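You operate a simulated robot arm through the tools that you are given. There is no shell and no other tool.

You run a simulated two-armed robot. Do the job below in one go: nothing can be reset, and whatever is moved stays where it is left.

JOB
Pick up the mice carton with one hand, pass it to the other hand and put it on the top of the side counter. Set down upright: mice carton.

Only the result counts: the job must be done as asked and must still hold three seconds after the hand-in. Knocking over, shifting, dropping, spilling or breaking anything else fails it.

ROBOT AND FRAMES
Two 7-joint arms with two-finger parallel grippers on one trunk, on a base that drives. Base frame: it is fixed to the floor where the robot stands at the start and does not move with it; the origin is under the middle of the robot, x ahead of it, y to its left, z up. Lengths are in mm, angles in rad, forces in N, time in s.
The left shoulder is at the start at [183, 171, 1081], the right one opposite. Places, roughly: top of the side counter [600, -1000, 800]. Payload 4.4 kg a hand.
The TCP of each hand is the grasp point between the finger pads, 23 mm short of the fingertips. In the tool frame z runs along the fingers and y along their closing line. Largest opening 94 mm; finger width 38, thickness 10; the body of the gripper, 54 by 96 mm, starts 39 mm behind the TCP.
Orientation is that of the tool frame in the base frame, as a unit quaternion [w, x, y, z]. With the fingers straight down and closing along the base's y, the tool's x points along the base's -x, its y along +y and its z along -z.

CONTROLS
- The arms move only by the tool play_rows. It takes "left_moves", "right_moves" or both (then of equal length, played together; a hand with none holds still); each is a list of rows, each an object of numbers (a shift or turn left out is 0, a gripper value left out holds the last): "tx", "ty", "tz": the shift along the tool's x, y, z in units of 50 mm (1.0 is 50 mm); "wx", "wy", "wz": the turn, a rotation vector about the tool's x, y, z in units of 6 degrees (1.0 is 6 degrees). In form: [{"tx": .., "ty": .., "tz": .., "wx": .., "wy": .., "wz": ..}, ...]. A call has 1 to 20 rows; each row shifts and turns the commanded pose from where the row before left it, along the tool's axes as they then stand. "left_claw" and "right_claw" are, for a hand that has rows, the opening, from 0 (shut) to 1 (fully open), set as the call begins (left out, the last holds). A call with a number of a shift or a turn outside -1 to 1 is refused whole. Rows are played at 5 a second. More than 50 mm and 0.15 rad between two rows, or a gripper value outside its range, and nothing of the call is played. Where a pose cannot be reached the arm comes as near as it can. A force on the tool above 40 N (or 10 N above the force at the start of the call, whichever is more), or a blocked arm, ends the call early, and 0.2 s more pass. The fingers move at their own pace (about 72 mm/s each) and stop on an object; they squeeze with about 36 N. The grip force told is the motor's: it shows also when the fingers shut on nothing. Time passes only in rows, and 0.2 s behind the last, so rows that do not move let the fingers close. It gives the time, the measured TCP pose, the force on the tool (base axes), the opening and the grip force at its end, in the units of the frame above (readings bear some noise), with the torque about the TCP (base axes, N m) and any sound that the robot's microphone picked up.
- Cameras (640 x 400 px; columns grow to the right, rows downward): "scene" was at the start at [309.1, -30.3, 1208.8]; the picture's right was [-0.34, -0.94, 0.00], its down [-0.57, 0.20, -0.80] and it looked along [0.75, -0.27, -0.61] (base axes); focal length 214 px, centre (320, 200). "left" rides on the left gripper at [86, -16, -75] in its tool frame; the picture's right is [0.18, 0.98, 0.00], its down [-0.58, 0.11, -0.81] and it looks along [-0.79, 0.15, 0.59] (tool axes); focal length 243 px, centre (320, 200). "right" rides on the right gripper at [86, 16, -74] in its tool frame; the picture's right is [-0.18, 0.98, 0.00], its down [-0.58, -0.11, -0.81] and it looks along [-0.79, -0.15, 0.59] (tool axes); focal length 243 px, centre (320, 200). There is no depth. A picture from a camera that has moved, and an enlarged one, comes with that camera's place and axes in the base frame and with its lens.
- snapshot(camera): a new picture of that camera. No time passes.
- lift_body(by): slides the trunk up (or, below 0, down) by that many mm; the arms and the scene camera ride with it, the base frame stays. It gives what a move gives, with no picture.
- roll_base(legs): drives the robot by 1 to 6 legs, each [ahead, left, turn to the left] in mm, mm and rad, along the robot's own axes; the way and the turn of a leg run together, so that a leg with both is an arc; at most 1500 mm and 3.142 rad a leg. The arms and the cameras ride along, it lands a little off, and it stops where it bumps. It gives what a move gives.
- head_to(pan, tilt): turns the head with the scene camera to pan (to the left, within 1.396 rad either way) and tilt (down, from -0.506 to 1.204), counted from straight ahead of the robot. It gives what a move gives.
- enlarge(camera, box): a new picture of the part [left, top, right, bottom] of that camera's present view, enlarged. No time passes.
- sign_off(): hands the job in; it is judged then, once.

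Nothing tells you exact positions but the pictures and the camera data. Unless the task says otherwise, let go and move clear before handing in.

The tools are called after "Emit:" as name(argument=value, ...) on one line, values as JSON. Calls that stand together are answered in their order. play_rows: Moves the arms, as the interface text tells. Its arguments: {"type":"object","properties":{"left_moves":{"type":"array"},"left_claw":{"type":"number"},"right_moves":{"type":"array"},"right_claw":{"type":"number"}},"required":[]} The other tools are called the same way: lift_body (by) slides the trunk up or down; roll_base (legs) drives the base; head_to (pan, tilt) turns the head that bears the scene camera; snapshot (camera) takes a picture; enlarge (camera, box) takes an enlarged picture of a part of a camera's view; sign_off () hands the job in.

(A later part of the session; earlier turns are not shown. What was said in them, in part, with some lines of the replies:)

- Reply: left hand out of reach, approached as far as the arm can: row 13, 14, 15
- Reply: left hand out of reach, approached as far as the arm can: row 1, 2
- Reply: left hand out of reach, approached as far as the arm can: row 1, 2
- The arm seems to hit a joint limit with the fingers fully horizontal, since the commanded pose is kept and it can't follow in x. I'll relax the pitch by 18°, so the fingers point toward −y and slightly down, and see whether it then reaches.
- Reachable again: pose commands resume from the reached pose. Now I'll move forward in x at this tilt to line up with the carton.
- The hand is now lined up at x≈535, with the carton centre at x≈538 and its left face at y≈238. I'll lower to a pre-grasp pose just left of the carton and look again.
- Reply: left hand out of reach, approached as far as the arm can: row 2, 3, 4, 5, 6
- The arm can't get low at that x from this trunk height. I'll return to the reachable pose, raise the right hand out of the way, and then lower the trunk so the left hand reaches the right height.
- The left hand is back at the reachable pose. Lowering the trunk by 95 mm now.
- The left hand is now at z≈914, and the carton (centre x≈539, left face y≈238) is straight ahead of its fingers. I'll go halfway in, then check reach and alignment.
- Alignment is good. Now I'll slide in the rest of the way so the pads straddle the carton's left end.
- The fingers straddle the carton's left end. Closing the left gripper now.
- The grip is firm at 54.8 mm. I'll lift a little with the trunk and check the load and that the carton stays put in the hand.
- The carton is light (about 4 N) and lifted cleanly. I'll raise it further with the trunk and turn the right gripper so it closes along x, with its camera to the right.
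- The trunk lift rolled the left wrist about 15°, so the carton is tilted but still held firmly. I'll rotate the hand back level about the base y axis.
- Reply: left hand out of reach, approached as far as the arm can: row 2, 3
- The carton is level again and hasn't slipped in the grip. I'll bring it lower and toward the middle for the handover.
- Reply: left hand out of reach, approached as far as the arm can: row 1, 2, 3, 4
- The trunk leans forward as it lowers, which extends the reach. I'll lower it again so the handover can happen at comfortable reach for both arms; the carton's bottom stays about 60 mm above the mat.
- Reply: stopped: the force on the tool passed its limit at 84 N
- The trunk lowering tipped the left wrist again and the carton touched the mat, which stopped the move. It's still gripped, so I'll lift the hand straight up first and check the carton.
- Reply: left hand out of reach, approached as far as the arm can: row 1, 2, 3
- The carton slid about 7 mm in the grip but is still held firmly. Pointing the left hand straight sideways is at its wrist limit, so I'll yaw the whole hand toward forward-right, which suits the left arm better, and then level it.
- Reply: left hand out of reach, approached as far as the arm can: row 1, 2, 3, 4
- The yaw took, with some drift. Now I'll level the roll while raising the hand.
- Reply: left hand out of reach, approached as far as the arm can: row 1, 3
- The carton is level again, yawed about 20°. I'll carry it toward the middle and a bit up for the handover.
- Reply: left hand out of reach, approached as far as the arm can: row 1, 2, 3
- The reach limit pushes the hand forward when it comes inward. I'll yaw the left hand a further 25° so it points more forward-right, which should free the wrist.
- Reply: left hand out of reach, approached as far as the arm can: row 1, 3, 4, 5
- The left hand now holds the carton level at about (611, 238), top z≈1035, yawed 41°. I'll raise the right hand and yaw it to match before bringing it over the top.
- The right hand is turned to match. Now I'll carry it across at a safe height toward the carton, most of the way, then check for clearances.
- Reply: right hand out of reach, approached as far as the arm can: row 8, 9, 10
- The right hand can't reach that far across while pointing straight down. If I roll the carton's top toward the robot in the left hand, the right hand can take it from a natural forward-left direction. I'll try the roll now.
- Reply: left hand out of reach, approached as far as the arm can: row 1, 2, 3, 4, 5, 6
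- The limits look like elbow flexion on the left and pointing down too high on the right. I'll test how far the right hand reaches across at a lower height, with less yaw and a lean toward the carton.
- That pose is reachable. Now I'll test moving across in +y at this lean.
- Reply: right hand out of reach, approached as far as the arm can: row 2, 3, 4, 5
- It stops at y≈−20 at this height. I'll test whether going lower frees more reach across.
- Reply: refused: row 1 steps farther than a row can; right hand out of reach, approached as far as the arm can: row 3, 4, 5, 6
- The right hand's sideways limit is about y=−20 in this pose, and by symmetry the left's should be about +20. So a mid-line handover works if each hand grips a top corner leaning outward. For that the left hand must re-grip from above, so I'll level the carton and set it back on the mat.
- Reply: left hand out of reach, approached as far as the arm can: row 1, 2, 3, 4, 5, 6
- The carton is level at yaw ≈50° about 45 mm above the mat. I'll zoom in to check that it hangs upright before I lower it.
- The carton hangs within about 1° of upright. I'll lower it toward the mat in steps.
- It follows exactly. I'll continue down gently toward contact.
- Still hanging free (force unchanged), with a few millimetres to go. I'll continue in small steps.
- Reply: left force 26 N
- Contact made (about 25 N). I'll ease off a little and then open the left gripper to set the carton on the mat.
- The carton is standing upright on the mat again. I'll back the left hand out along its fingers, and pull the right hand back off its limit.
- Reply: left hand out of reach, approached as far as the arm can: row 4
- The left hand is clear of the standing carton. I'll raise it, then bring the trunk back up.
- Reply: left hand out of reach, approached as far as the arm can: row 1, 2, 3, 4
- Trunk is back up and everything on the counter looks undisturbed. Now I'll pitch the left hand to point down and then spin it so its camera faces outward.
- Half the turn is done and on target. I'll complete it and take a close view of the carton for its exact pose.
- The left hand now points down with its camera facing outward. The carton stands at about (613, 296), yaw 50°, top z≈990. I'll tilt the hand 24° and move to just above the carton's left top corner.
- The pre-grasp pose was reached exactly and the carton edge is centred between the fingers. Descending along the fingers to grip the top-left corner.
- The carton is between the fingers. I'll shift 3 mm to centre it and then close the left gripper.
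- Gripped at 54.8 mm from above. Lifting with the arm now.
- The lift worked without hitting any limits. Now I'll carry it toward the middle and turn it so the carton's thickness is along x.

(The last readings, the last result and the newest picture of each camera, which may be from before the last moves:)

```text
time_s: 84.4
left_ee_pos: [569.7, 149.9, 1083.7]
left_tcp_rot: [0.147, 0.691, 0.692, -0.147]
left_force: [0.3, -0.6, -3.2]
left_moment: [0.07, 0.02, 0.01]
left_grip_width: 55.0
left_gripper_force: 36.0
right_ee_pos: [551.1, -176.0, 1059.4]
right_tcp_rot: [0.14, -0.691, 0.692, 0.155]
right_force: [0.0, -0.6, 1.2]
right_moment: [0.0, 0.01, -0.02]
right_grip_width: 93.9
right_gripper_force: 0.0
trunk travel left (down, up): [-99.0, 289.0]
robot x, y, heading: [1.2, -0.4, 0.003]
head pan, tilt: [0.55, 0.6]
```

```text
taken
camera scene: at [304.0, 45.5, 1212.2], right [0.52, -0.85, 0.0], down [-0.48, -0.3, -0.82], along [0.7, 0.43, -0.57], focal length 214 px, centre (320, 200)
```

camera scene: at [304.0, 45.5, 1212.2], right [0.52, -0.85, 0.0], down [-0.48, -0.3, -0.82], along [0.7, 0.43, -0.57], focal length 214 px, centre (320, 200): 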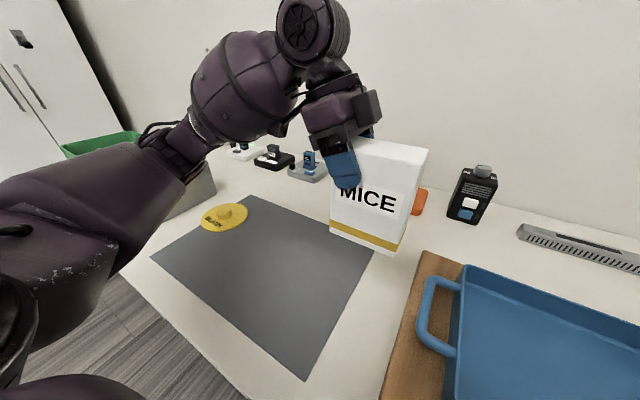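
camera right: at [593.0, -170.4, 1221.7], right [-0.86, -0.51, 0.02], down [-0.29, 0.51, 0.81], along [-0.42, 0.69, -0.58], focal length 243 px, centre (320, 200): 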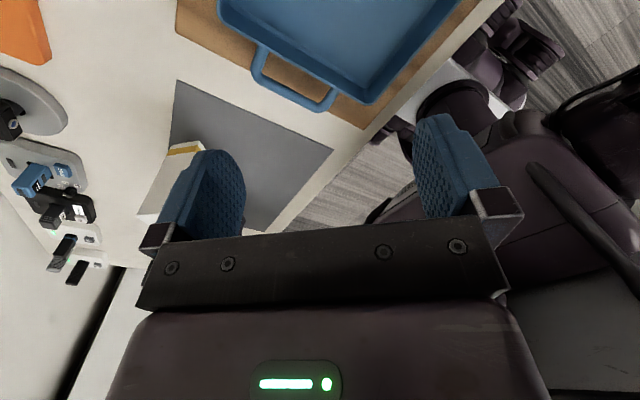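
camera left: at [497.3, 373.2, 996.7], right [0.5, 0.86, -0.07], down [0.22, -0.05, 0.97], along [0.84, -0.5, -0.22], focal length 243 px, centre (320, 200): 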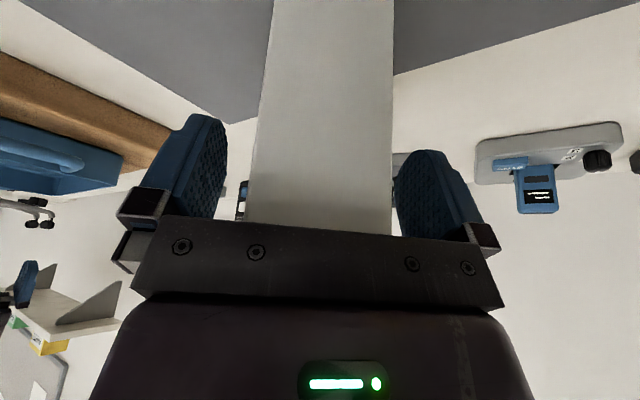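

Both orientation and position are exact. I'll continue inward toward the mid-line.

Emit:
play_rows(left_moves=[{"tx": -0.42, "tz": 0.187}, {"tx": -0.42, "tz": 0.187}, {"tx": -0.42, "tz": 0.187}, {"tx": -0.42, "tz": 0.187}, {"tx": -0.42, "tz": 0.187}, {}])

Emit:
head_to(pan=0.1, tilt=0.45)

Emit:
snapshot(camera="scene")

```text
time_s: 85.8
left_ee_pos: [570.4, 35.6, 1084.5]
left_tcp_rot: [0.148, 0.691, 0.693, -0.147]
left_force: [-0.3, 0.0, -3.3]
left_moment: [0.1, 0.0, -0.02]
left_grip_width: 54.7
left_gripper_force: 35.9
right_ee_pos: [551.7, -176.3, 1059.3]
right_tcp_rot: [0.14, -0.691, 0.692, 0.155]
right_force: [0.6, -0.1, 0.2]
right_moment: [0.0, -0.03, 0.0]
right_grip_width: 93.8
right_gripper_force: 0.1
trunk travel left (down, up): [-99.0, 289.0]
robot x, y, heading: [5.2, 0.3, 0.003]
head pan, tilt: [0.55, 0.6]
```

```text
time_s: 86.7
left_ee_pos: [570.6, 35.0, 1083.2]
left_tcp_rot: [0.147, 0.69, 0.693, -0.146]
left_force: [0.6, 0.6, -3.1]
left_moment: [0.09, 0.0, 0.0]
left_grip_width: 54.7
left_gripper_force: 35.5
right_ee_pos: [552.0, -176.7, 1059.9]
right_tcp_rot: [0.141, -0.691, 0.691, 0.155]
right_force: [-0.4, -0.2, 0.0]
right_moment: [0.03, 0.02, 0.0]
right_grip_width: 94.0
right_gripper_force: 0.1
trunk travel left (down, up): [-99.0, 289.0]
robot x, y, heading: [2.8, -1.0, 0.007]
head pan, tilt: [0.099, 0.45]
```

```text
taken
camera scene: at [320.2, 8.4, 1225.7], right [0.1, -0.99, 0.0], down [-0.43, -0.04, -0.9], along [0.9, 0.09, -0.44], focal length 214 px, centre (320, 200)
```

scene: 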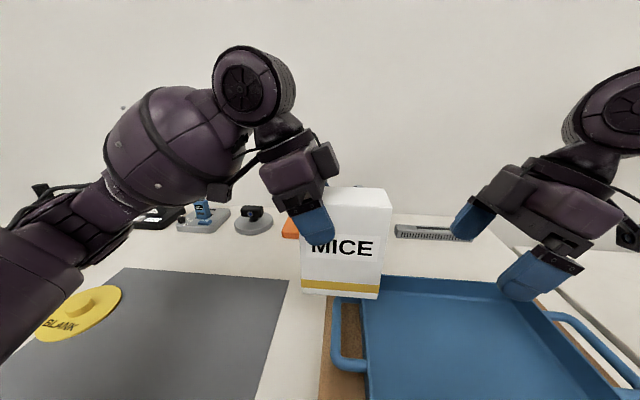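

Both hands are now well placed around the mid-line. I'll zoom in to measure the carton in the left hand before bringing in the right.

Emit:
enlarge(camera="scene", box=[260, 150, 420, 310])

Emit:
snapshot(camera="right")

```text
2.50 times, centred on (340, 230) of scene
camera zoom: at [320.2, 8.4, 1225.7], right [0.1, -0.99, 0.0], down [-0.43, -0.04, -0.9], along [0.9, 0.09, -0.44], focal length 536 px, centre (270, 125)
```

zoom: 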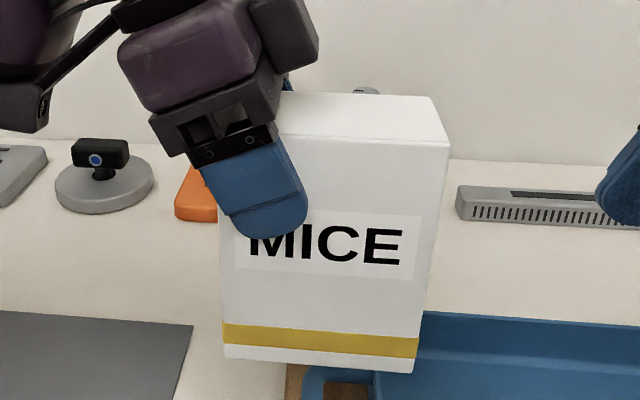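

```text
taken
camera right: at [536.1, -286.6, 1091.5], right [-0.98, 0.17, 0.09], down [0.13, 0.2, 0.97], along [0.14, 0.97, -0.22], focal length 243 px, centre (320, 200)
```

right: 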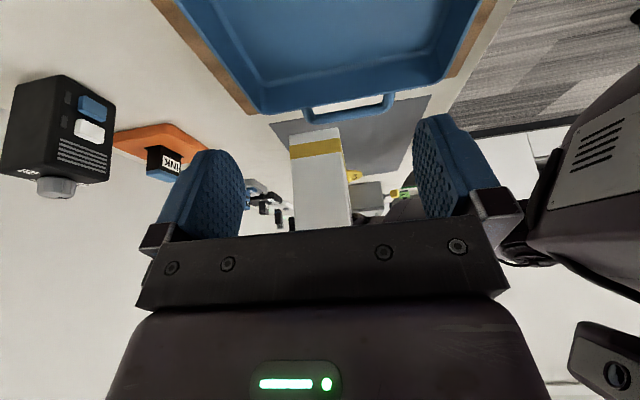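

The carton spans y≈−51 to 58, z≈963 to 1111, with its centre at x≈570. I'll lean the right hand a bit more, raise it, and bring it to a pre-grasp pose above the carton's right top corner.

Emit:
play_rows(right_moves=[{"wx": 0.083, "wz": -0.037, "wy": -0.833}, {"wx": 0.083, "wz": -0.037, "wy": -0.833}, {"tx": -0.343, "tz": -0.508}, {"tx": -0.343, "tz": -0.508}, {"tx": -0.343, "tz": -0.508}, {}], right_claw=1)

Emit:
snapshot(camera="scene")

```text
time_s: 88.1
left_ee_pos: [571.3, 35.5, 1083.6]
left_tcp_rot: [0.147, 0.691, 0.693, -0.147]
left_force: [0.3, -0.3, -2.7]
left_moment: [0.07, -0.03, -0.01]
left_grip_width: 55.0
left_gripper_force: 35.8
right_ee_pos: [550.2, -176.7, 1152.1]
right_tcp_rot: [-0.207, 0.676, -0.676, -0.208]
right_force: [-0.3, -0.4, -0.7]
right_moment: [0.01, 0.03, 0.0]
right_grip_width: 94.2
right_gripper_force: 0.1
trunk travel left (down, up): [-99.0, 289.0]
robot x, y, heading: [-2.1, -1.8, 0.001]
head pan, tilt: [0.099, 0.45]
```

```text
taken
camera scene: at [320.6, 8.3, 1225.5], right [0.1, -0.99, 0.0], down [-0.43, -0.04, -0.9], along [0.9, 0.09, -0.44], focal length 214 px, centre (320, 200)
```

scene: 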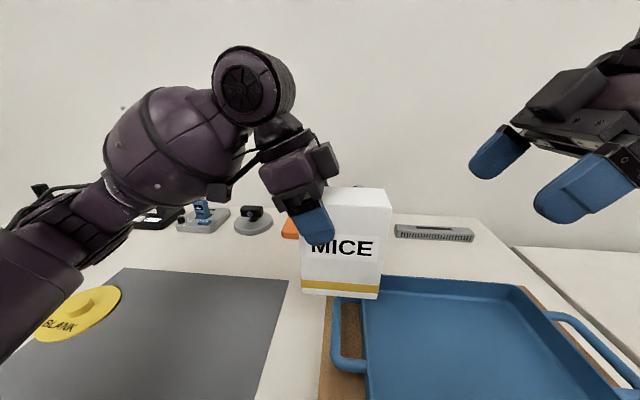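

The right hand is oriented exactly and up high. Moving it to the pre-grasp spot above and right of the carton.

Emit:
play_rows(right_moves=[{"tx": -0.426, "ty": -0.1, "tz": 0.287}, {"tx": -0.426, "ty": -0.1, "tz": 0.287}, {"tx": -0.426, "ty": -0.1, "tz": 0.287}, {"tx": -0.426, "ty": -0.1, "tz": 0.287}, {}])

Emit:
snapshot(camera="scene")

Emit:
snapshot(camera="right")

```text
time_s: 89.3
left_ee_pos: [570.7, 34.7, 1084.4]
left_tcp_rot: [0.147, 0.69, 0.693, -0.147]
left_force: [-0.6, 0.1, -2.7]
left_moment: [0.11, 0.0, 0.01]
left_grip_width: 54.8
left_gripper_force: 36.1
right_ee_pos: [570.6, -73.4, 1153.2]
right_tcp_rot: [-0.207, 0.676, -0.676, -0.207]
right_force: [-0.1, 0.5, -0.7]
right_moment: [0.02, -0.03, -0.02]
right_grip_width: 94.3
right_gripper_force: 0.1
trunk travel left (down, up): [-99.0, 289.0]
robot x, y, heading: [3.9, -3.1, -0.002]
head pan, tilt: [0.099, 0.45]
```

```text
taken
camera scene: at [320.0, 8.0, 1225.8], right [0.1, -0.99, 0.0], down [-0.43, -0.04, -0.9], along [0.9, 0.09, -0.44], focal length 214 px, centre (320, 200)
```

scene: 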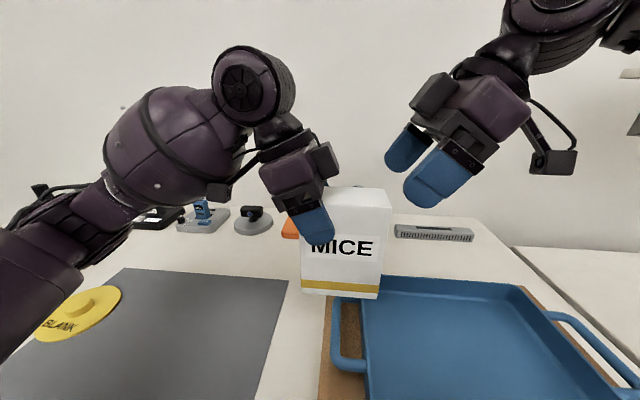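

```text
taken
camera right: at [554.1, -187.4, 1163.9], right [-0.98, 0.15, 0.1], down [0.11, 0.03, 0.99], along [0.15, 0.99, -0.04], focal length 243 px, centre (320, 200)
```

right: 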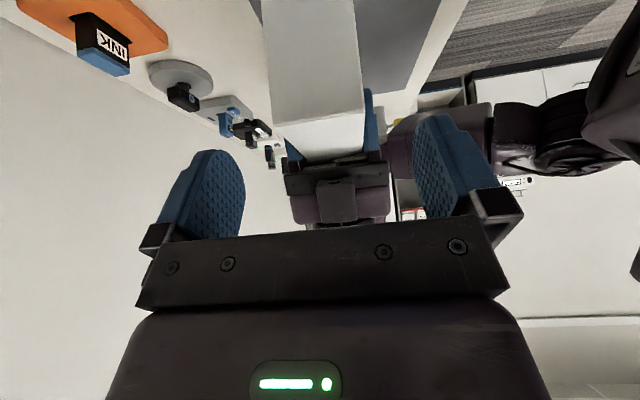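

The carton is centred between the right fingers within about 1 mm. I'll descend in two stages, checking clearance between the two hands.

Emit:
play_rows(right_moves=[{"tx": 0.008, "ty": -0.005, "tz": 0.326}, {"tx": 0.008, "ty": -0.005, "tz": 0.326}, {"tx": 0.008, "ty": -0.005, "tz": 0.326}, {}])

Emit:
enlarge(camera="scene", box=[240, 80, 480, 320])

Emit:
snapshot(camera="right")

```text
time_s: 90.3
left_ee_pos: [570.9, 35.3, 1083.2]
left_tcp_rot: [0.147, 0.691, 0.693, -0.147]
left_force: [0.1, 0.5, -3.9]
left_moment: [0.09, 0.0, -0.05]
left_grip_width: 54.9
left_gripper_force: 36.0
right_ee_pos: [570.9, -46.8, 1111.2]
right_tcp_rot: [-0.207, 0.677, -0.675, -0.208]
right_force: [-0.3, 0.0, -0.2]
right_moment: [0.05, 0.01, -0.03]
right_grip_width: 94.1
right_gripper_force: 0.0
trunk travel left (down, up): [-99.0, 289.0]
robot x, y, heading: [1.6, -0.1, -0.002]
head pan, tilt: [0.099, 0.45]
```

```text
1.67 times, centred on (360, 200) of scene
camera zoom: at [319.9, 8.3, 1225.8], right [0.1, -0.99, 0.0], down [-0.43, -0.04, -0.9], along [0.9, 0.09, -0.44], focal length 358 px, centre (253, 200)
```

zoom: 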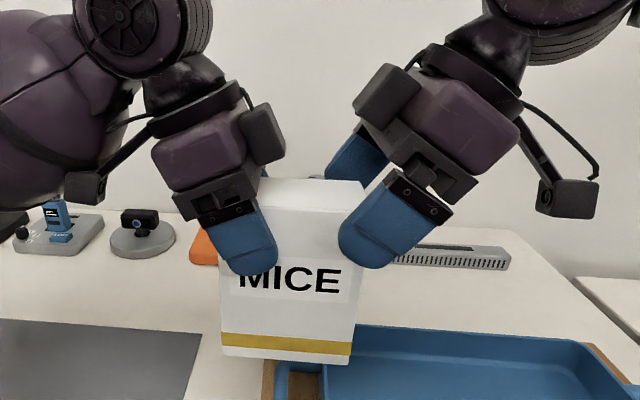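

```text
taken
camera right: at [555.0, -161.0, 1122.9], right [-0.98, 0.15, 0.1], down [0.11, 0.03, 0.99], along [0.15, 0.99, -0.05], focal length 243 px, centre (320, 200)
```

right: 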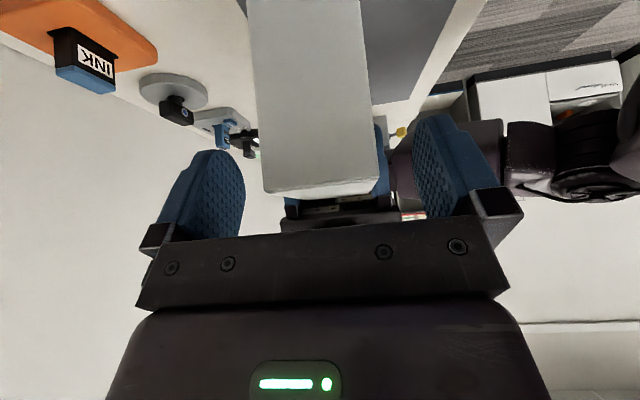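

There is ample clearance between the hands. Continuing the last 32 mm of the descent.

Emit:
play_rows(right_moves=[{"tx": 0.006, "ty": -0.01, "tz": 0.212}, {"tx": 0.006, "ty": -0.01, "tz": 0.212}, {"tx": 0.004, "ty": -0.01, "tz": 0.212}, {}])

Emit:
enlarge(camera="scene", box=[240, 80, 480, 320])

Emit:
snapshot(camera="right")

```text
time_s: 91.3
left_ee_pos: [570.3, 34.0, 1084.1]
left_tcp_rot: [0.147, 0.691, 0.693, -0.147]
left_force: [-0.8, 0.4, -3.3]
left_moment: [0.12, 0.01, 0.01]
left_grip_width: 54.7
left_gripper_force: 35.8
right_ee_pos: [571.4, -30.0, 1084.5]
right_tcp_rot: [-0.208, 0.676, -0.676, -0.208]
right_force: [-0.3, -0.8, -0.7]
right_moment: [0.0, 0.0, 0.01]
right_grip_width: 93.9
right_gripper_force: 0.0
trunk travel left (down, up): [-99.0, 289.0]
robot x, y, heading: [2.4, -0.2, 0.001]
head pan, tilt: [0.099, 0.45]
```

```text
1.67 times, centred on (360, 200) of scene
camera zoom: at [319.8, 8.4, 1225.9], right [0.1, -0.99, 0.0], down [-0.43, -0.04, -0.9], along [0.9, 0.09, -0.44], focal length 358 px, centre (253, 200)
```

zoom: 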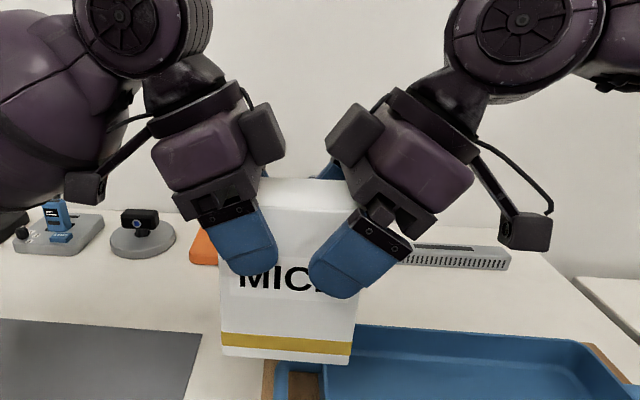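

```text
taken
camera right: at [556.2, -144.2, 1096.2], right [-0.98, 0.15, 0.1], down [0.11, 0.03, 0.99], along [0.15, 0.99, -0.05], focal length 243 px, centre (320, 200)
```

right: 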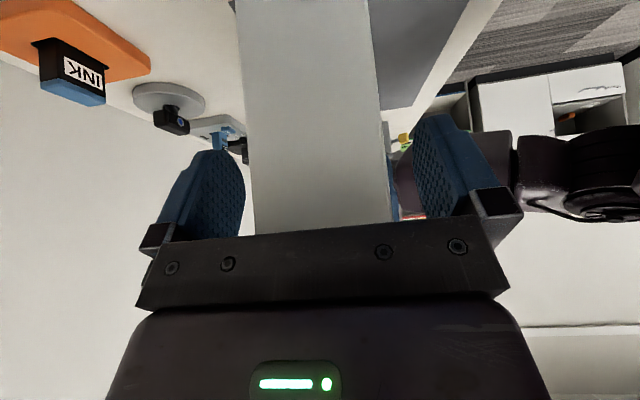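

The right fingers straddle the carton's right top corner. I'll centre by about 2.5 mm and close the right gripper while the left still holds.

Emit:
play_rows(right_moves=[{"ty": -0.05}, {}])

Emit:
play_rows(right_moves=[{}, {}, {}, {}, {}, {}], right_claw=0)

Emit:
enlarge(camera="scene", box=[240, 80, 480, 320])

```text
time_s: 91.9
left_ee_pos: [570.5, 33.5, 1084.4]
left_tcp_rot: [0.146, 0.69, 0.693, -0.147]
left_force: [-0.3, -0.5, -2.7]
left_moment: [0.17, 0.0, 0.0]
left_grip_width: 54.7
left_gripper_force: 36.0
right_ee_pos: [576.1, -29.6, 1084.8]
right_tcp_rot: [0.207, -0.676, 0.676, 0.208]
right_force: [-0.4, 0.2, -0.3]
right_moment: [-0.05, 0.03, 0.0]
right_grip_width: 93.9
right_gripper_force: 0.1
trunk travel left (down, up): [-99.0, 289.0]
robot x, y, heading: [-0.0, -0.6, 0.002]
head pan, tilt: [0.099, 0.45]
```

```text
time_s: 93.2
left_ee_pos: [570.5, 35.9, 1083.8]
left_tcp_rot: [0.147, 0.689, 0.694, -0.146]
left_force: [1.2, -1.0, -1.9]
left_moment: [-0.17, 0.26, -0.18]
left_grip_width: 54.7
left_gripper_force: 35.4
right_ee_pos: [573.2, -28.9, 1084.6]
right_tcp_rot: [-0.205, 0.679, -0.674, -0.208]
right_force: [0.1, 0.6, 0.4]
right_moment: [0.19, -0.22, 0.18]
right_grip_width: 55.0
right_gripper_force: 36.4
trunk travel left (down, up): [-99.0, 289.0]
robot x, y, heading: [0.3, 3.8, 0.003]
head pan, tilt: [0.099, 0.45]
stopped in row 6 (left hand): the force on the tool passed its limit at 40 N (the readings are from after the stop); the commanded pose is now the measured one
```

```text
1.67 times, centred on (360, 200) of scene
camera zoom: at [320.2, 8.4, 1225.7], right [0.1, -0.99, 0.0], down [-0.43, -0.04, -0.9], along [0.9, 0.09, -0.44], focal length 358 px, centre (253, 200)
```

zoom: 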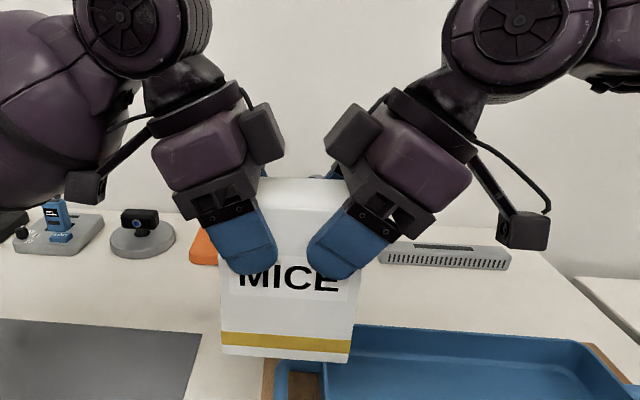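

Both hands now hold the carton (right grip 55.0 mm, 36 N). I'll open the left gripper to pass it over.

Emit:
play_rows(left_moves=[{}, {}, {}, {}], left_claw=1)

Emit:
enlarge(camera="scene", box=[240, 80, 480, 320])

```text
time_s: 94.2
left_ee_pos: [572.8, 36.1, 1082.3]
left_tcp_rot: [0.148, 0.688, 0.696, -0.146]
left_force: [-0.8, 0.5, 0.1]
left_moment: [0.01, -0.02, -0.03]
left_grip_width: 94.0
left_gripper_force: 0.1
right_ee_pos: [573.8, -28.6, 1084.2]
right_tcp_rot: [-0.207, 0.678, -0.674, -0.208]
right_force: [0.6, 0.4, 0.0]
right_moment: [-0.1, -0.02, 0.03]
right_grip_width: 54.9
right_gripper_force: 35.6
trunk travel left (down, up): [-99.0, 289.0]
robot x, y, heading: [5.0, 1.8, 0.003]
head pan, tilt: [0.099, 0.45]
```

```text
1.67 times, centred on (360, 200) of scene
camera zoom: at [320.2, 8.4, 1225.7], right [0.1, -0.99, 0.0], down [-0.43, -0.04, -0.9], along [0.9, 0.09, -0.44], focal length 358 px, centre (253, 200)
```

zoom: 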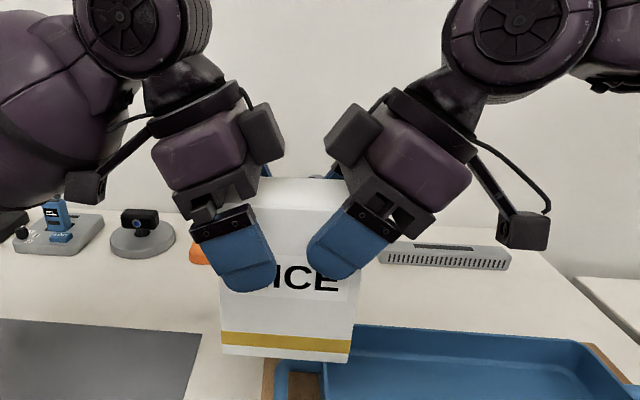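

The left hand has released and the carton stays in the right hand. Backing the left hand out along its fingers.

Emit:
play_rows(left_moves=[{"tz": -0.4}, {"tz": -0.5}, {"tz": -0.5}, {"tz": -0.6}, {}])

Emit:
snapshot(camera="scene")

```text
time_s: 95.4
left_ee_pos: [573.6, 76.1, 1174.7]
left_tcp_rot: [0.148, 0.688, 0.695, -0.146]
left_force: [0.2, 0.1, 0.1]
left_moment: [0.0, -0.01, 0.02]
left_grip_width: 94.0
left_gripper_force: 0.1
right_ee_pos: [574.5, -29.5, 1083.8]
right_tcp_rot: [-0.205, 0.678, -0.674, -0.209]
right_force: [0.4, 0.9, -0.1]
right_moment: [-0.12, 0.02, 0.01]
right_grip_width: 54.7
right_gripper_force: 36.1
trunk travel left (down, up): [-99.0, 289.0]
robot x, y, heading: [3.1, 2.9, 0.007]
head pan, tilt: [0.099, 0.45]
```

```text
taken
camera scene: at [320.7, 8.3, 1225.4], right [0.1, -0.99, 0.0], down [-0.43, -0.04, -0.9], along [0.9, 0.09, -0.44], focal length 214 px, centre (320, 200)
```

scene: 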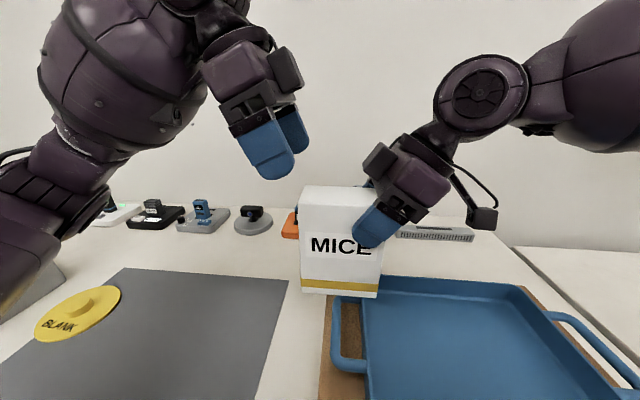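

The handover is done: the right hand alone holds the carton. I'll move the left hand well out of the way, raise the carton a little, then drive right toward the side counter.

Emit:
play_rows(left_moves=[{"tx": 0.685, "tz": -0.305}, {"tx": 0.685, "tz": -0.305}, {"tx": 0.685, "tz": -0.305}, {"tx": 0.685, "tz": -0.305}, {}], right_moves=[{"tx": -0.11, "tz": -0.166}, {"tx": -0.11, "tz": -0.166}, {"tx": -0.11, "tz": -0.166}, {"tx": -0.11, "tz": -0.166}, {}])

Emit:
head_to(pan=-0.7, tilt=0.6)

Emit:
snapshot(camera="scene")

```text
time_s: 96.6
left_ee_pos: [569.6, 226.7, 1174.2]
left_tcp_rot: [0.147, 0.689, 0.694, -0.147]
left_force: [0.1, 0.1, 0.0]
left_moment: [-0.02, 0.0, 0.02]
left_grip_width: 93.9
left_gripper_force: 0.0
right_ee_pos: [574.1, -30.7, 1122.8]
right_tcp_rot: [-0.206, 0.677, -0.675, -0.208]
right_force: [0.3, -0.4, -2.8]
right_moment: [-0.13, 0.01, -0.01]
right_grip_width: 54.8
right_gripper_force: 35.8
trunk travel left (down, up): [-99.0, 289.0]
robot x, y, heading: [0.2, -2.6, -0.003]
head pan, tilt: [0.099, 0.45]
```

```text
time_s: 97.7
left_ee_pos: [569.7, 226.6, 1175.6]
left_tcp_rot: [0.149, 0.688, 0.695, -0.145]
left_force: [0.2, -0.8, 0.6]
left_moment: [0.0, -0.02, 0.02]
left_grip_width: 94.0
left_gripper_force: 0.0
right_ee_pos: [574.0, -31.0, 1124.3]
right_tcp_rot: [-0.206, 0.678, -0.674, -0.207]
right_force: [-0.6, -0.5, -3.0]
right_moment: [-0.14, -0.02, 0.02]
right_grip_width: 55.0
right_gripper_force: 35.6
trunk travel left (down, up): [-99.0, 289.0]
robot x, y, heading: [0.0, -2.1, 0.004]
head pan, tilt: [-0.7, 0.6]
```

```text
taken
camera scene: at [296.5, -57.7, 1212.1], right [-0.64, -0.77, 0.0], down [-0.43, 0.36, -0.83], along [0.63, -0.53, -0.56], focal length 214 px, centre (320, 200)
```

scene: 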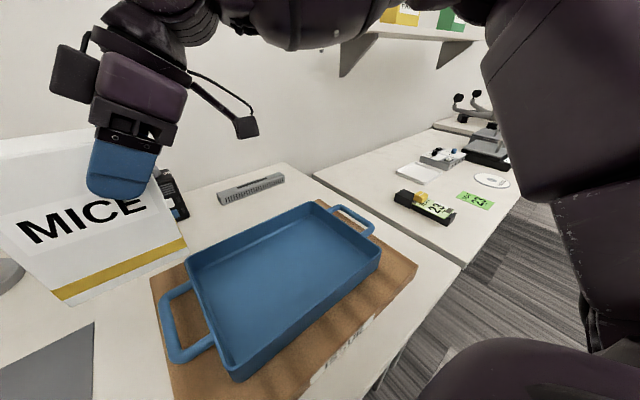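

The right hand holds the carton securely and the way to the right is clear. Driving the base 400 mm to the right.

Emit:
roll_base(legs=[[0, -400, 0]])

Emit:
snapshot(camera="scene")

Emit:
snapshot(camera="right")

```text
time_s: 101.7
left_ee_pos: [569.7, -169.3, 1175.0]
left_tcp_rot: [0.149, 0.688, 0.696, -0.145]
left_force: [0.1, 0.6, -0.3]
left_moment: [-0.01, 0.01, 0.0]
left_grip_width: 94.1
left_gripper_force: 0.1
right_ee_pos: [574.2, -425.9, 1123.7]
right_tcp_rot: [-0.205, 0.679, -0.674, -0.208]
right_force: [0.3, -0.7, -3.3]
right_moment: [-0.08, 0.0, -0.01]
right_grip_width: 54.7
right_gripper_force: 36.0
trunk travel left (down, up): [-99.0, 289.0]
robot x, y, heading: [4.2, -396.8, -0.004]
head pan, tilt: [-0.7, 0.6]
```

```text
taken
camera scene: at [297.1, -454.5, 1212.1], right [-0.64, -0.77, 0.0], down [-0.43, 0.36, -0.82], along [0.63, -0.53, -0.57], focal length 214 px, centre (320, 200)
```

scene: 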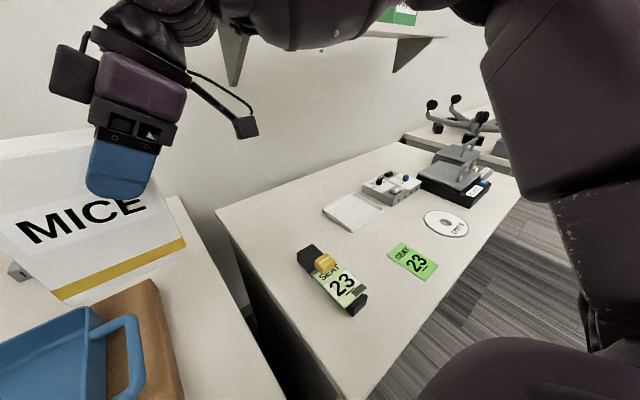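

```text
taken
camera right: at [558.7, -540.7, 1135.8], right [-0.98, 0.15, 0.1], down [0.11, 0.03, 0.99], along [0.14, 0.99, -0.05], focal length 243 px, centre (320, 200)
```

right: 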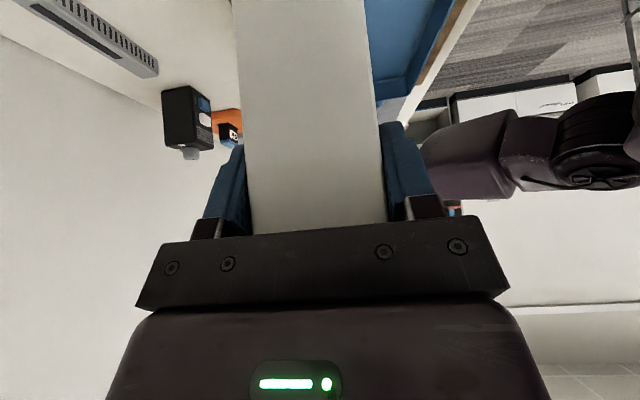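

From the two base positions I can triangulate the side counter at z≈796, lower than the main counter. I'll zoom in to map the objects and the free spot.

Emit:
enlarge(camera="scene", box=[200, 120, 480, 400])

Emit:
head_to(pan=-0.4, tilt=0.75)

Emit:
snapshot(camera="scene")

```text
1.43 times, centred on (340, 260) of scene
camera zoom: at [297.1, -454.5, 1212.1], right [-0.64, -0.77, 0.0], down [-0.43, 0.36, -0.82], along [0.63, -0.53, -0.57], focal length 306 px, centre (291, 114)
```

zoom: 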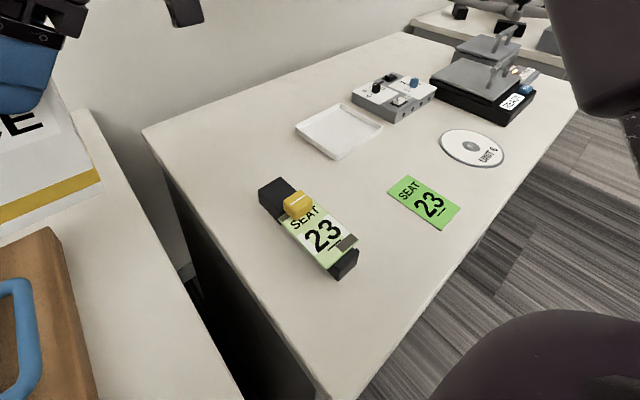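

```text
time_s: 102.5
left_ee_pos: [570.9, -168.2, 1175.1]
left_tcp_rot: [0.148, 0.688, 0.695, -0.145]
left_force: [0.7, -0.4, 0.6]
left_moment: [0.02, 0.0, 0.0]
left_grip_width: 94.3
left_gripper_force: 0.0
right_ee_pos: [573.7, -427.2, 1123.5]
right_tcp_rot: [-0.206, 0.679, -0.673, -0.208]
right_force: [-0.5, -0.2, -2.9]
right_moment: [-0.12, -0.01, -0.02]
right_grip_width: 54.8
right_gripper_force: 36.6
trunk travel left (down, up): [-99.0, 289.0]
robot x, y, heading: [0.5, -398.0, -0.001]
head pan, tilt: [-0.4, 0.75]
```

```text
taken
camera scene: at [305.8, -429.7, 1199.3], right [-0.39, -0.92, 0.0], down [-0.63, 0.26, -0.73], along [0.67, -0.28, -0.68], focal length 214 px, centre (320, 200)
```

scene: 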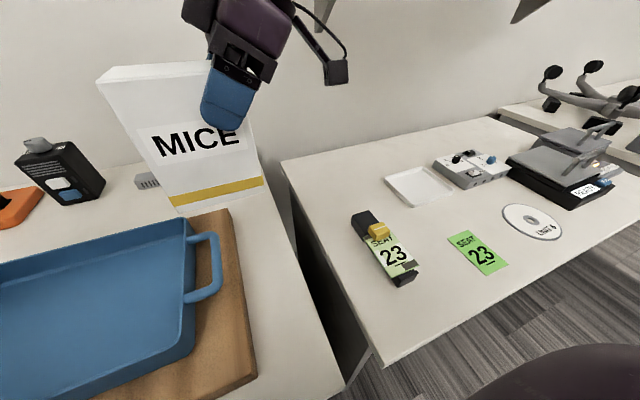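

The side counter (top z≈797) has a clear area behind the black seat holder and left of the white tray, around (655, −670). I'll drive 150 mm further right so the right arm places in a comfortable region.

Emit:
roll_base(legs=[[0, -150, 0]])

Emit:
snapshot(camera="scene")

```text
time_s: 104.5
left_ee_pos: [569.9, -320.4, 1175.2]
left_tcp_rot: [0.148, 0.689, 0.695, -0.146]
left_force: [-0.2, 0.2, 0.4]
left_moment: [0.0, 0.02, 0.0]
left_grip_width: 94.0
left_gripper_force: 0.0
right_ee_pos: [574.5, -577.3, 1123.8]
right_tcp_rot: [-0.206, 0.678, -0.674, -0.208]
right_force: [-0.1, -0.3, -2.4]
right_moment: [-0.09, 0.01, -0.03]
right_grip_width: 54.7
right_gripper_force: 35.7
trunk travel left (down, up): [-99.0, 289.0]
robot x, y, heading: [-1.4, -549.1, -0.004]
head pan, tilt: [-0.4, 0.75]
```

```text
taken
camera scene: at [305.9, -580.3, 1199.2], right [-0.39, -0.92, 0.0], down [-0.63, 0.27, -0.73], along [0.67, -0.28, -0.68], focal length 214 px, centre (320, 200)
```

scene: 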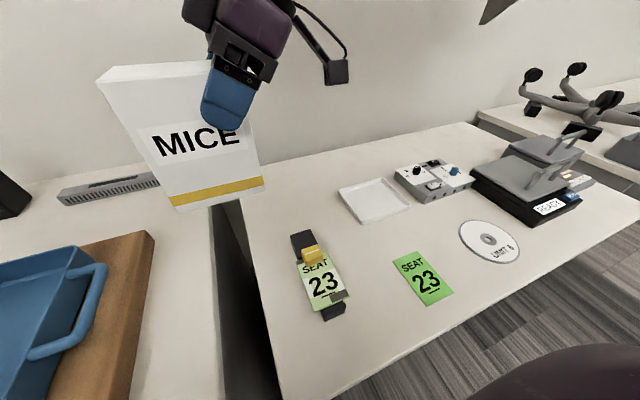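

The carton is right next to the target area. I'll carry it over the clear spot and partway down.

Emit:
play_rows(right_moves=[{"tx": 0.541, "ty": -0.268, "tz": 0.052}, {"tx": 0.541, "ty": -0.268, "tz": 0.052}, {"tx": 0.541, "ty": -0.268, "tz": 0.052}, {"tx": 0.541, "ty": -0.268, "tz": 0.052}, {"tx": 0.541, "ty": -0.268, "tz": 0.052}, {"tx": 0.541, "ty": -0.268, "tz": 0.052}, {}])

Emit:
head_to(pan=-0.15, tilt=0.75)

Emit:
snapshot(camera="scene")

Emit:
snapshot(camera="right")

```text
time_s: 106.1
left_ee_pos: [571.0, -319.9, 1174.6]
left_tcp_rot: [0.148, 0.688, 0.695, -0.146]
left_force: [0.5, -0.3, -0.4]
left_moment: [0.02, -0.01, -0.01]
left_grip_width: 94.1
left_gripper_force: 0.0
right_ee_pos: [654.6, -701.9, 1020.0]
right_tcp_rot: [-0.205, 0.678, -0.675, -0.207]
right_force: [0.4, 0.3, -3.2]
right_moment: [-0.11, 0.01, -0.01]
right_grip_width: 54.7
right_gripper_force: 36.4
trunk travel left (down, up): [-99.0, 289.0]
robot x, y, heading: [3.5, -541.7, 0.001]
head pan, tilt: [-0.4, 0.75]
```

```text
time_s: 106.9
left_ee_pos: [570.7, -320.8, 1174.5]
left_tcp_rot: [0.148, 0.688, 0.695, -0.147]
left_force: [-0.1, -0.6, -0.1]
left_moment: [0.02, 0.01, 0.03]
left_grip_width: 94.1
left_gripper_force: 0.0
right_ee_pos: [654.7, -702.6, 1019.3]
right_tcp_rot: [-0.206, 0.678, -0.674, -0.208]
right_force: [-0.8, 1.1, -3.5]
right_moment: [-0.13, -0.02, -0.02]
right_grip_width: 54.7
right_gripper_force: 35.7
trunk travel left (down, up): [-99.0, 289.0]
robot x, y, heading: [0.0, -548.8, -0.001]
head pan, tilt: [-0.15, 0.75]
```

```text
taken
camera scene: at [311.5, -560.2, 1199.2], right [-0.15, -0.99, 0.0], down [-0.67, 0.1, -0.73], along [0.72, -0.11, -0.68], focal length 214 px, centre (320, 200)
```

scene: 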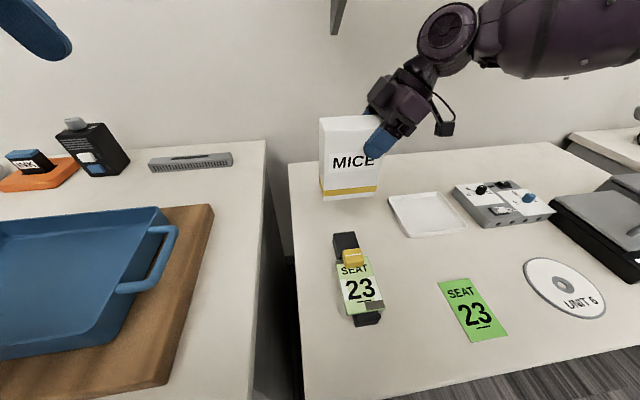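

```text
taken
camera right: at [639.2, -816.6, 1031.6], right [-0.98, 0.15, 0.1], down [0.11, 0.03, 0.99], along [0.14, 0.99, -0.05], focal length 243 px, centre (320, 200)
```

right: 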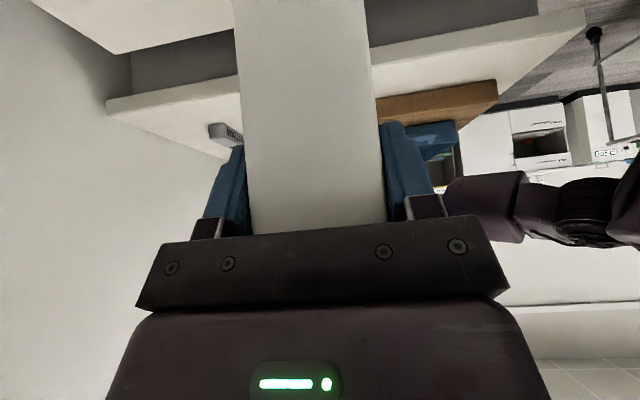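

The carton is hovering over the clear spot. I'll zoom to verify that it's upright and where it will land.

Emit:
enlarge(camera="scene", box=[270, 90, 470, 250])

```text
2.50 times, centred on (370, 170) of scene
camera zoom: at [311.5, -560.2, 1199.2], right [-0.15, -0.99, 0.0], down [-0.67, 0.1, -0.73], along [0.72, -0.11, -0.68], focal length 536 px, centre (195, 275)
```

zoom: 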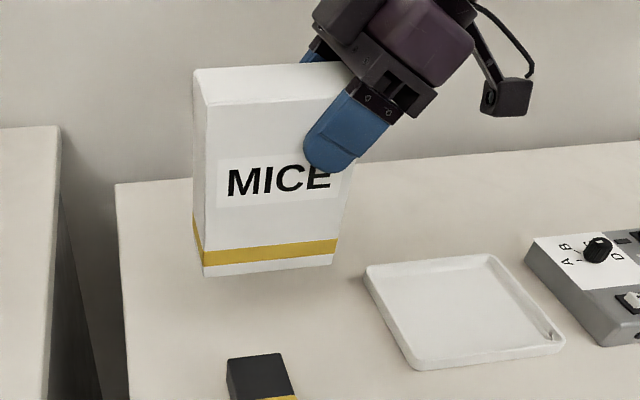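

The carton is upright, spanning y −615 to −724 with its front at x≈626, about 36 mm behind the holder and clear of the tray. Lowering most of the way now.

Emit:
play_rows(right_moves=[{"tx": 0.2235, "tz": 0.3312}, {"tx": 0.2235, "tz": 0.3312}, {"tx": 0.2235, "tz": 0.3312}, {"tx": 0.2235, "tz": 0.3312}, {}])

Emit:
enlarge(camera="scene", box=[270, 90, 470, 250])

```text
time_s: 108.1
left_ee_pos: [570.0, -319.9, 1175.4]
left_tcp_rot: [0.148, 0.689, 0.694, -0.146]
left_force: [-0.5, 0.7, -0.1]
left_moment: [-0.02, 0.03, -0.01]
left_grip_width: 94.0
left_gripper_force: 0.1
right_ee_pos: [654.1, -701.8, 939.7]
right_tcp_rot: [-0.205, 0.679, -0.673, -0.208]
right_force: [-1.2, 0.9, -3.6]
right_moment: [-0.1, 0.0, 0.01]
right_grip_width: 54.9
right_gripper_force: 35.8
trunk travel left (down, up): [-99.0, 289.0]
robot x, y, heading: [2.2, -546.1, -0.003]
head pan, tilt: [-0.15, 0.75]
```

```text
2.50 times, centred on (370, 170) of scene
camera zoom: at [311.2, -560.1, 1199.5], right [-0.15, -0.99, 0.0], down [-0.67, 0.1, -0.73], along [0.72, -0.11, -0.68], focal length 536 px, centre (195, 275)
```

zoom: 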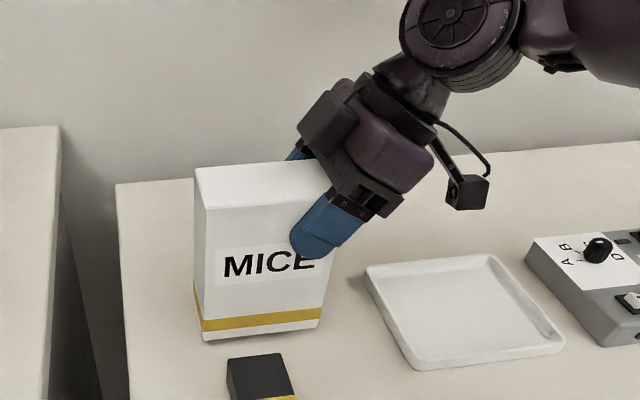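

About 15–20 mm to go. Lowering in small steps while watching the force.

Emit:
play_rows(right_moves=[{"tx": 0.0447, "tz": 0.0662}, {"tx": 0.0447, "tz": 0.0662}, {"tx": 0.0335, "tz": 0.0497}, {}])

```text
time_s: 109.1
left_ee_pos: [570.2, -320.6, 1175.1]
left_tcp_rot: [0.147, 0.689, 0.695, -0.147]
left_force: [1.4, -0.5, 0.3]
left_moment: [0.02, 0.01, -0.01]
left_grip_width: 94.1
left_gripper_force: 0.0
right_ee_pos: [654.3, -703.6, 930.0]
right_tcp_rot: [-0.206, 0.679, -0.674, -0.208]
right_force: [0.9, 0.2, -2.2]
right_moment: [-0.09, 0.01, 0.0]
right_grip_width: 55.2
right_gripper_force: 35.9
trunk travel left (down, up): [-99.0, 289.0]
robot x, y, heading: [1.2, -546.6, 0.0]
head pan, tilt: [-0.15, 0.75]
```

Emit:
play_rows(right_moves=[{"tx": 0.0224, "tz": 0.0331}, {"tx": 0.0224, "tz": 0.0331}, {"tx": 0.0224, "tz": 0.0331}, {}])

Emit:
enlarge(camera="scene", box=[290, 130, 430, 240])

```text
time_s: 110.1
left_ee_pos: [570.7, -320.8, 1174.6]
left_tcp_rot: [0.148, 0.688, 0.695, -0.146]
left_force: [-0.2, 0.4, -1.1]
left_moment: [-0.05, 0.01, -0.01]
left_grip_width: 94.0
left_gripper_force: 0.2
right_ee_pos: [653.4, -703.3, 923.2]
right_tcp_rot: [-0.206, 0.678, -0.674, -0.208]
right_force: [-0.2, 0.2, -3.5]
right_moment: [-0.13, -0.03, 0.03]
right_grip_width: 54.8
right_gripper_force: 36.1
trunk travel left (down, up): [-99.0, 289.0]
robot x, y, heading: [-1.3, -549.1, -0.0]
head pan, tilt: [-0.15, 0.75]
```

```text
3.64 times, centred on (360, 185) of scene
camera zoom: at [311.5, -560.1, 1199.3], right [-0.15, -0.99, 0.0], down [-0.67, 0.1, -0.73], along [0.72, -0.11, -0.68], focal length 780 px, centre (174, 254)
```

zoom: 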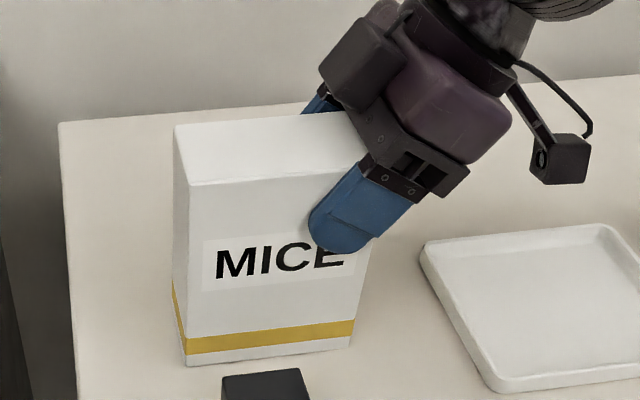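

Not yet touching. Continuing down in 2 mm steps.

Emit:
play_rows(right_moves=[{"tx": 0.0224, "tz": 0.0331}, {"tx": 0.0224, "tz": 0.0331}, {}])

```text
time_s: 110.9
left_ee_pos: [568.1, -320.6, 1175.8]
left_tcp_rot: [0.149, 0.688, 0.695, -0.145]
left_force: [0.0, -1.4, 0.2]
left_moment: [0.01, 0.05, -0.02]
left_grip_width: 94.1
left_gripper_force: 0.2
right_ee_pos: [653.4, -702.3, 920.9]
right_tcp_rot: [-0.208, 0.678, -0.674, -0.206]
right_force: [0.7, -4.0, 13.8]
right_moment: [-0.94, 0.41, 0.13]
right_grip_width: 54.6
right_gripper_force: 35.6
trunk travel left (down, up): [-99.0, 289.0]
robot x, y, heading: [2.5, -546.0, -0.001]
head pan, tilt: [-0.15, 0.75]
```

Contact: the force rose to about +14 N. I'll ease off 1 mm and release.

Emit:
play_rows(right_moves=[{"tx": -0.013, "tz": -0.02}, {}])

Emit:
play_rows(right_moves=[{}, {}, {}, {}, {}], right_claw=1)

Emit:
enlarge(camera="scene", box=[290, 130, 430, 240])

Emit:
snapshot(camera="right")

```text
time_s: 111.5
left_ee_pos: [570.5, -320.0, 1175.4]
left_tcp_rot: [0.149, 0.689, 0.694, -0.147]
left_force: [-0.8, -0.1, 0.6]
left_moment: [-0.02, 0.0, -0.02]
left_grip_width: 94.0
left_gripper_force: 0.0
right_ee_pos: [654.2, -702.4, 921.0]
right_tcp_rot: [-0.206, 0.679, -0.674, -0.206]
right_force: [2.6, -5.2, 13.0]
right_moment: [-0.93, -0.08, 0.17]
right_grip_width: 54.7
right_gripper_force: 36.3
trunk travel left (down, up): [-99.0, 289.0]
robot x, y, heading: [4.0, -547.0, -0.001]
head pan, tilt: [-0.15, 0.75]
```

```text
time_s: 112.7
left_ee_pos: [570.3, -321.0, 1175.3]
left_tcp_rot: [0.148, 0.688, 0.695, -0.146]
left_force: [-0.1, -0.6, 0.2]
left_moment: [-0.03, 0.01, -0.01]
left_grip_width: 94.0
left_gripper_force: 0.0
right_ee_pos: [654.5, -703.1, 919.7]
right_tcp_rot: [-0.205, 0.678, -0.674, -0.208]
right_force: [-0.1, -0.3, 0.2]
right_moment: [0.01, 0.04, 0.0]
right_grip_width: 94.0
right_gripper_force: 0.1
trunk travel left (down, up): [-99.0, 289.0]
robot x, y, heading: [-0.7, -547.6, -0.0]
head pan, tilt: [-0.15, 0.75]
```

```text
3.64 times, centred on (360, 185) of scene
camera zoom: at [311.3, -560.1, 1199.3], right [-0.15, -0.99, 0.0], down [-0.67, 0.1, -0.73], along [0.72, -0.11, -0.68], focal length 780 px, centre (174, 254)
```

zoom: 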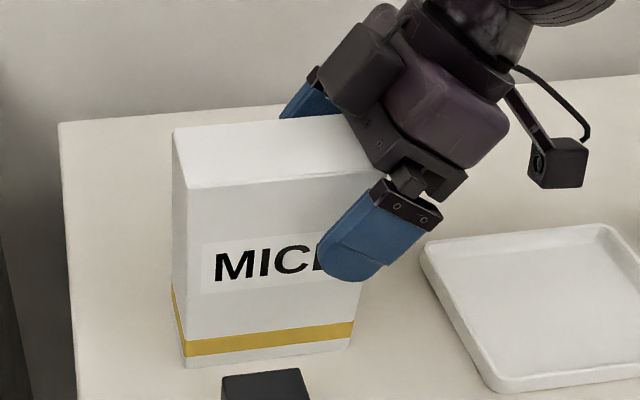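

```text
taken
camera right: at [639.3, -816.3, 932.1], right [-0.98, 0.15, 0.1], down [0.11, 0.03, 0.99], along [0.14, 0.99, -0.05], focal length 243 px, centre (320, 200)
```

right: 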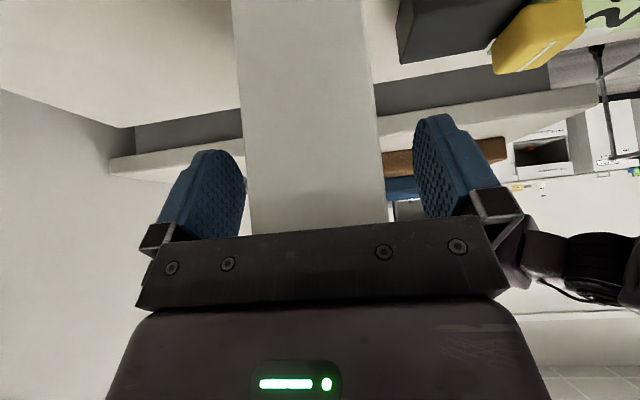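

The carton stands on the side counter, released. I'll centre the open fingers slightly, back out along them, and then lift clear.

Emit:
play_rows(right_moves=[{"ty": -0.06}, {"tz": -0.3}, {"tz": -0.4}, {"tz": -0.5}, {"tz": -0.5}, {"tz": -0.5}, {}])

Emit:
snapshot(camera="scene")

```text
time_s: 114.3
left_ee_pos: [571.6, -319.7, 1175.1]
left_tcp_rot: [0.148, 0.688, 0.696, -0.145]
left_force: [0.0, 0.4, -0.1]
left_moment: [0.0, -0.01, -0.04]
left_grip_width: 94.0
left_gripper_force: 0.1
right_ee_pos: [658.9, -763.4, 1011.5]
right_tcp_rot: [-0.205, 0.678, -0.674, -0.208]
right_force: [-0.3, -0.5, 0.3]
right_moment: [0.0, 0.0, -0.01]
right_grip_width: 93.9
right_gripper_force: 0.0
trunk travel left (down, up): [-99.0, 289.0]
robot x, y, heading: [1.5, -544.6, 0.001]
head pan, tilt: [-0.15, 0.75]
```

```text
taken
camera scene: at [311.7, -560.0, 1199.1], right [-0.15, -0.99, 0.0], down [-0.67, 0.1, -0.73], along [0.72, -0.11, -0.68], focal length 214 px, centre (320, 200)
```

scene: 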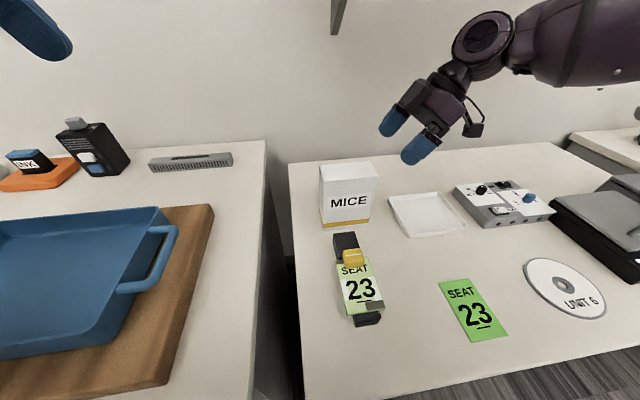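

The carton stands upright on the side counter and the neighbours look untouched. I'll move the right hand further clear and check the main counter too.

Emit:
play_rows(right_moves=[{"tx": -0.22, "ty": 0.4, "tz": -0.33}, {"tx": -0.22, "ty": 0.4, "tz": -0.33}, {"tx": -0.22, "ty": 0.4, "tz": -0.33}, {"tx": -0.22, "ty": 0.4, "tz": -0.33}, {}, {}])

Emit:
enlarge(camera="scene", box=[280, 130, 480, 330])

Emit:
head_to(pan=0.9, tilt=0.5)

Emit:
snapshot(camera="scene")

```text
time_s: 115.7
left_ee_pos: [569.9, -320.8, 1173.9]
left_tcp_rot: [0.148, 0.688, 0.695, -0.146]
left_force: [0.3, 0.9, 0.8]
left_moment: [-0.05, -0.01, 0.01]
left_grip_width: 94.0
left_gripper_force: 0.1
right_ee_pos: [578.9, -764.6, 1090.9]
right_tcp_rot: [-0.205, 0.678, -0.675, -0.207]
right_force: [0.1, -0.3, 0.6]
right_moment: [0.01, 0.02, 0.02]
right_grip_width: 94.4
right_gripper_force: 0.1
trunk travel left (down, up): [-99.0, 289.0]
robot x, y, heading: [-2.6, -547.5, -0.006]
head pan, tilt: [-0.15, 0.75]
```

```text
2.00 times, centred on (380, 230) of scene
camera zoom: at [311.1, -560.2, 1199.4], right [-0.15, -0.99, 0.0], down [-0.67, 0.1, -0.73], along [0.72, -0.11, -0.68], focal length 429 px, centre (200, 140)
```

zoom: 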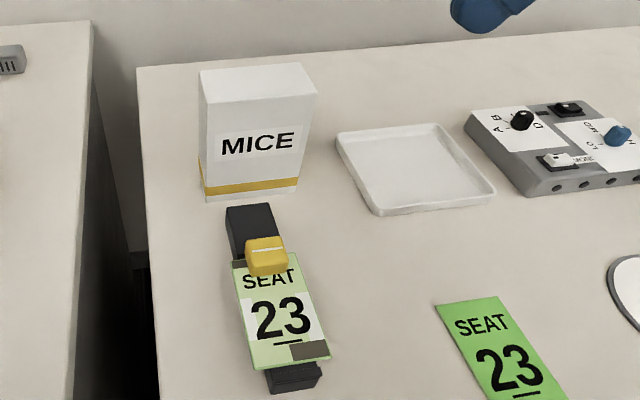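

```text
time_s: 117.0
left_ee_pos: [570.2, -321.8, 1174.7]
left_tcp_rot: [0.149, 0.688, 0.695, -0.146]
left_force: [-0.4, -0.2, -0.3]
left_moment: [0.01, -0.01, -0.02]
left_grip_width: 94.1
left_gripper_force: 0.2
right_ee_pos: [578.5, -764.9, 1091.1]
right_tcp_rot: [-0.206, 0.678, -0.674, -0.208]
right_force: [0.7, -0.2, -0.6]
right_moment: [0.02, -0.01, 0.05]
right_grip_width: 94.1
right_gripper_force: 0.1
trunk travel left (down, up): [-99.0, 289.0]
robot x, y, heading: [2.1, -547.8, 0.003]
head pan, tilt: [0.901, 0.499]
```

```text
taken
camera scene: at [285.9, -476.5, 1221.3], right [0.78, -0.62, 0.0], down [-0.3, -0.38, -0.88], along [0.55, 0.69, -0.48], focal length 214 px, centre (320, 200)
```

scene: 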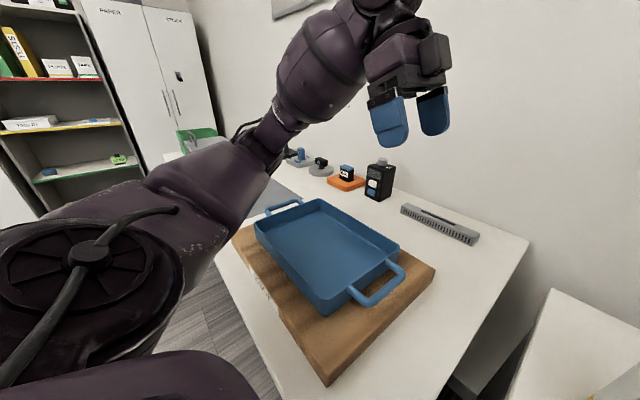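

The mice carton stands upright and released on the side counter, and both hands are clear. Nothing I can see in the final views has been moved: the seat holder, tray, card and disc on the side counter, and the tray, bottle and ink in view on the main counter. I'm handing in the job.

Emit:
sign_off()

```text
The job is handed in.
```

The mice carton is standing upright on the side counter, released, with both hands clear. It sits behind the black seat holder and to the left of the white tray.

- **Handover:** The left hand picked the carton up and passed it to the right hand in the air, with both gripping at once. The right hand then set it down.
- **Extra step:** My first left-hand grip could not reach a workable handover position. While I was moving it in that grip, the carton was pressed onto the mat (84 N, which stopped the move) and slid about 7 mm in the gripper. I set it back on the mat and picked it up again from above before the handover. It showed no visible damage afterwards.
- **Other items:** Nothing else looked moved in the pictures. The left end of the main counter (the yellow disc and the grey box) was out of view at the end. It looked undisturbed when last seen, just after the handover.
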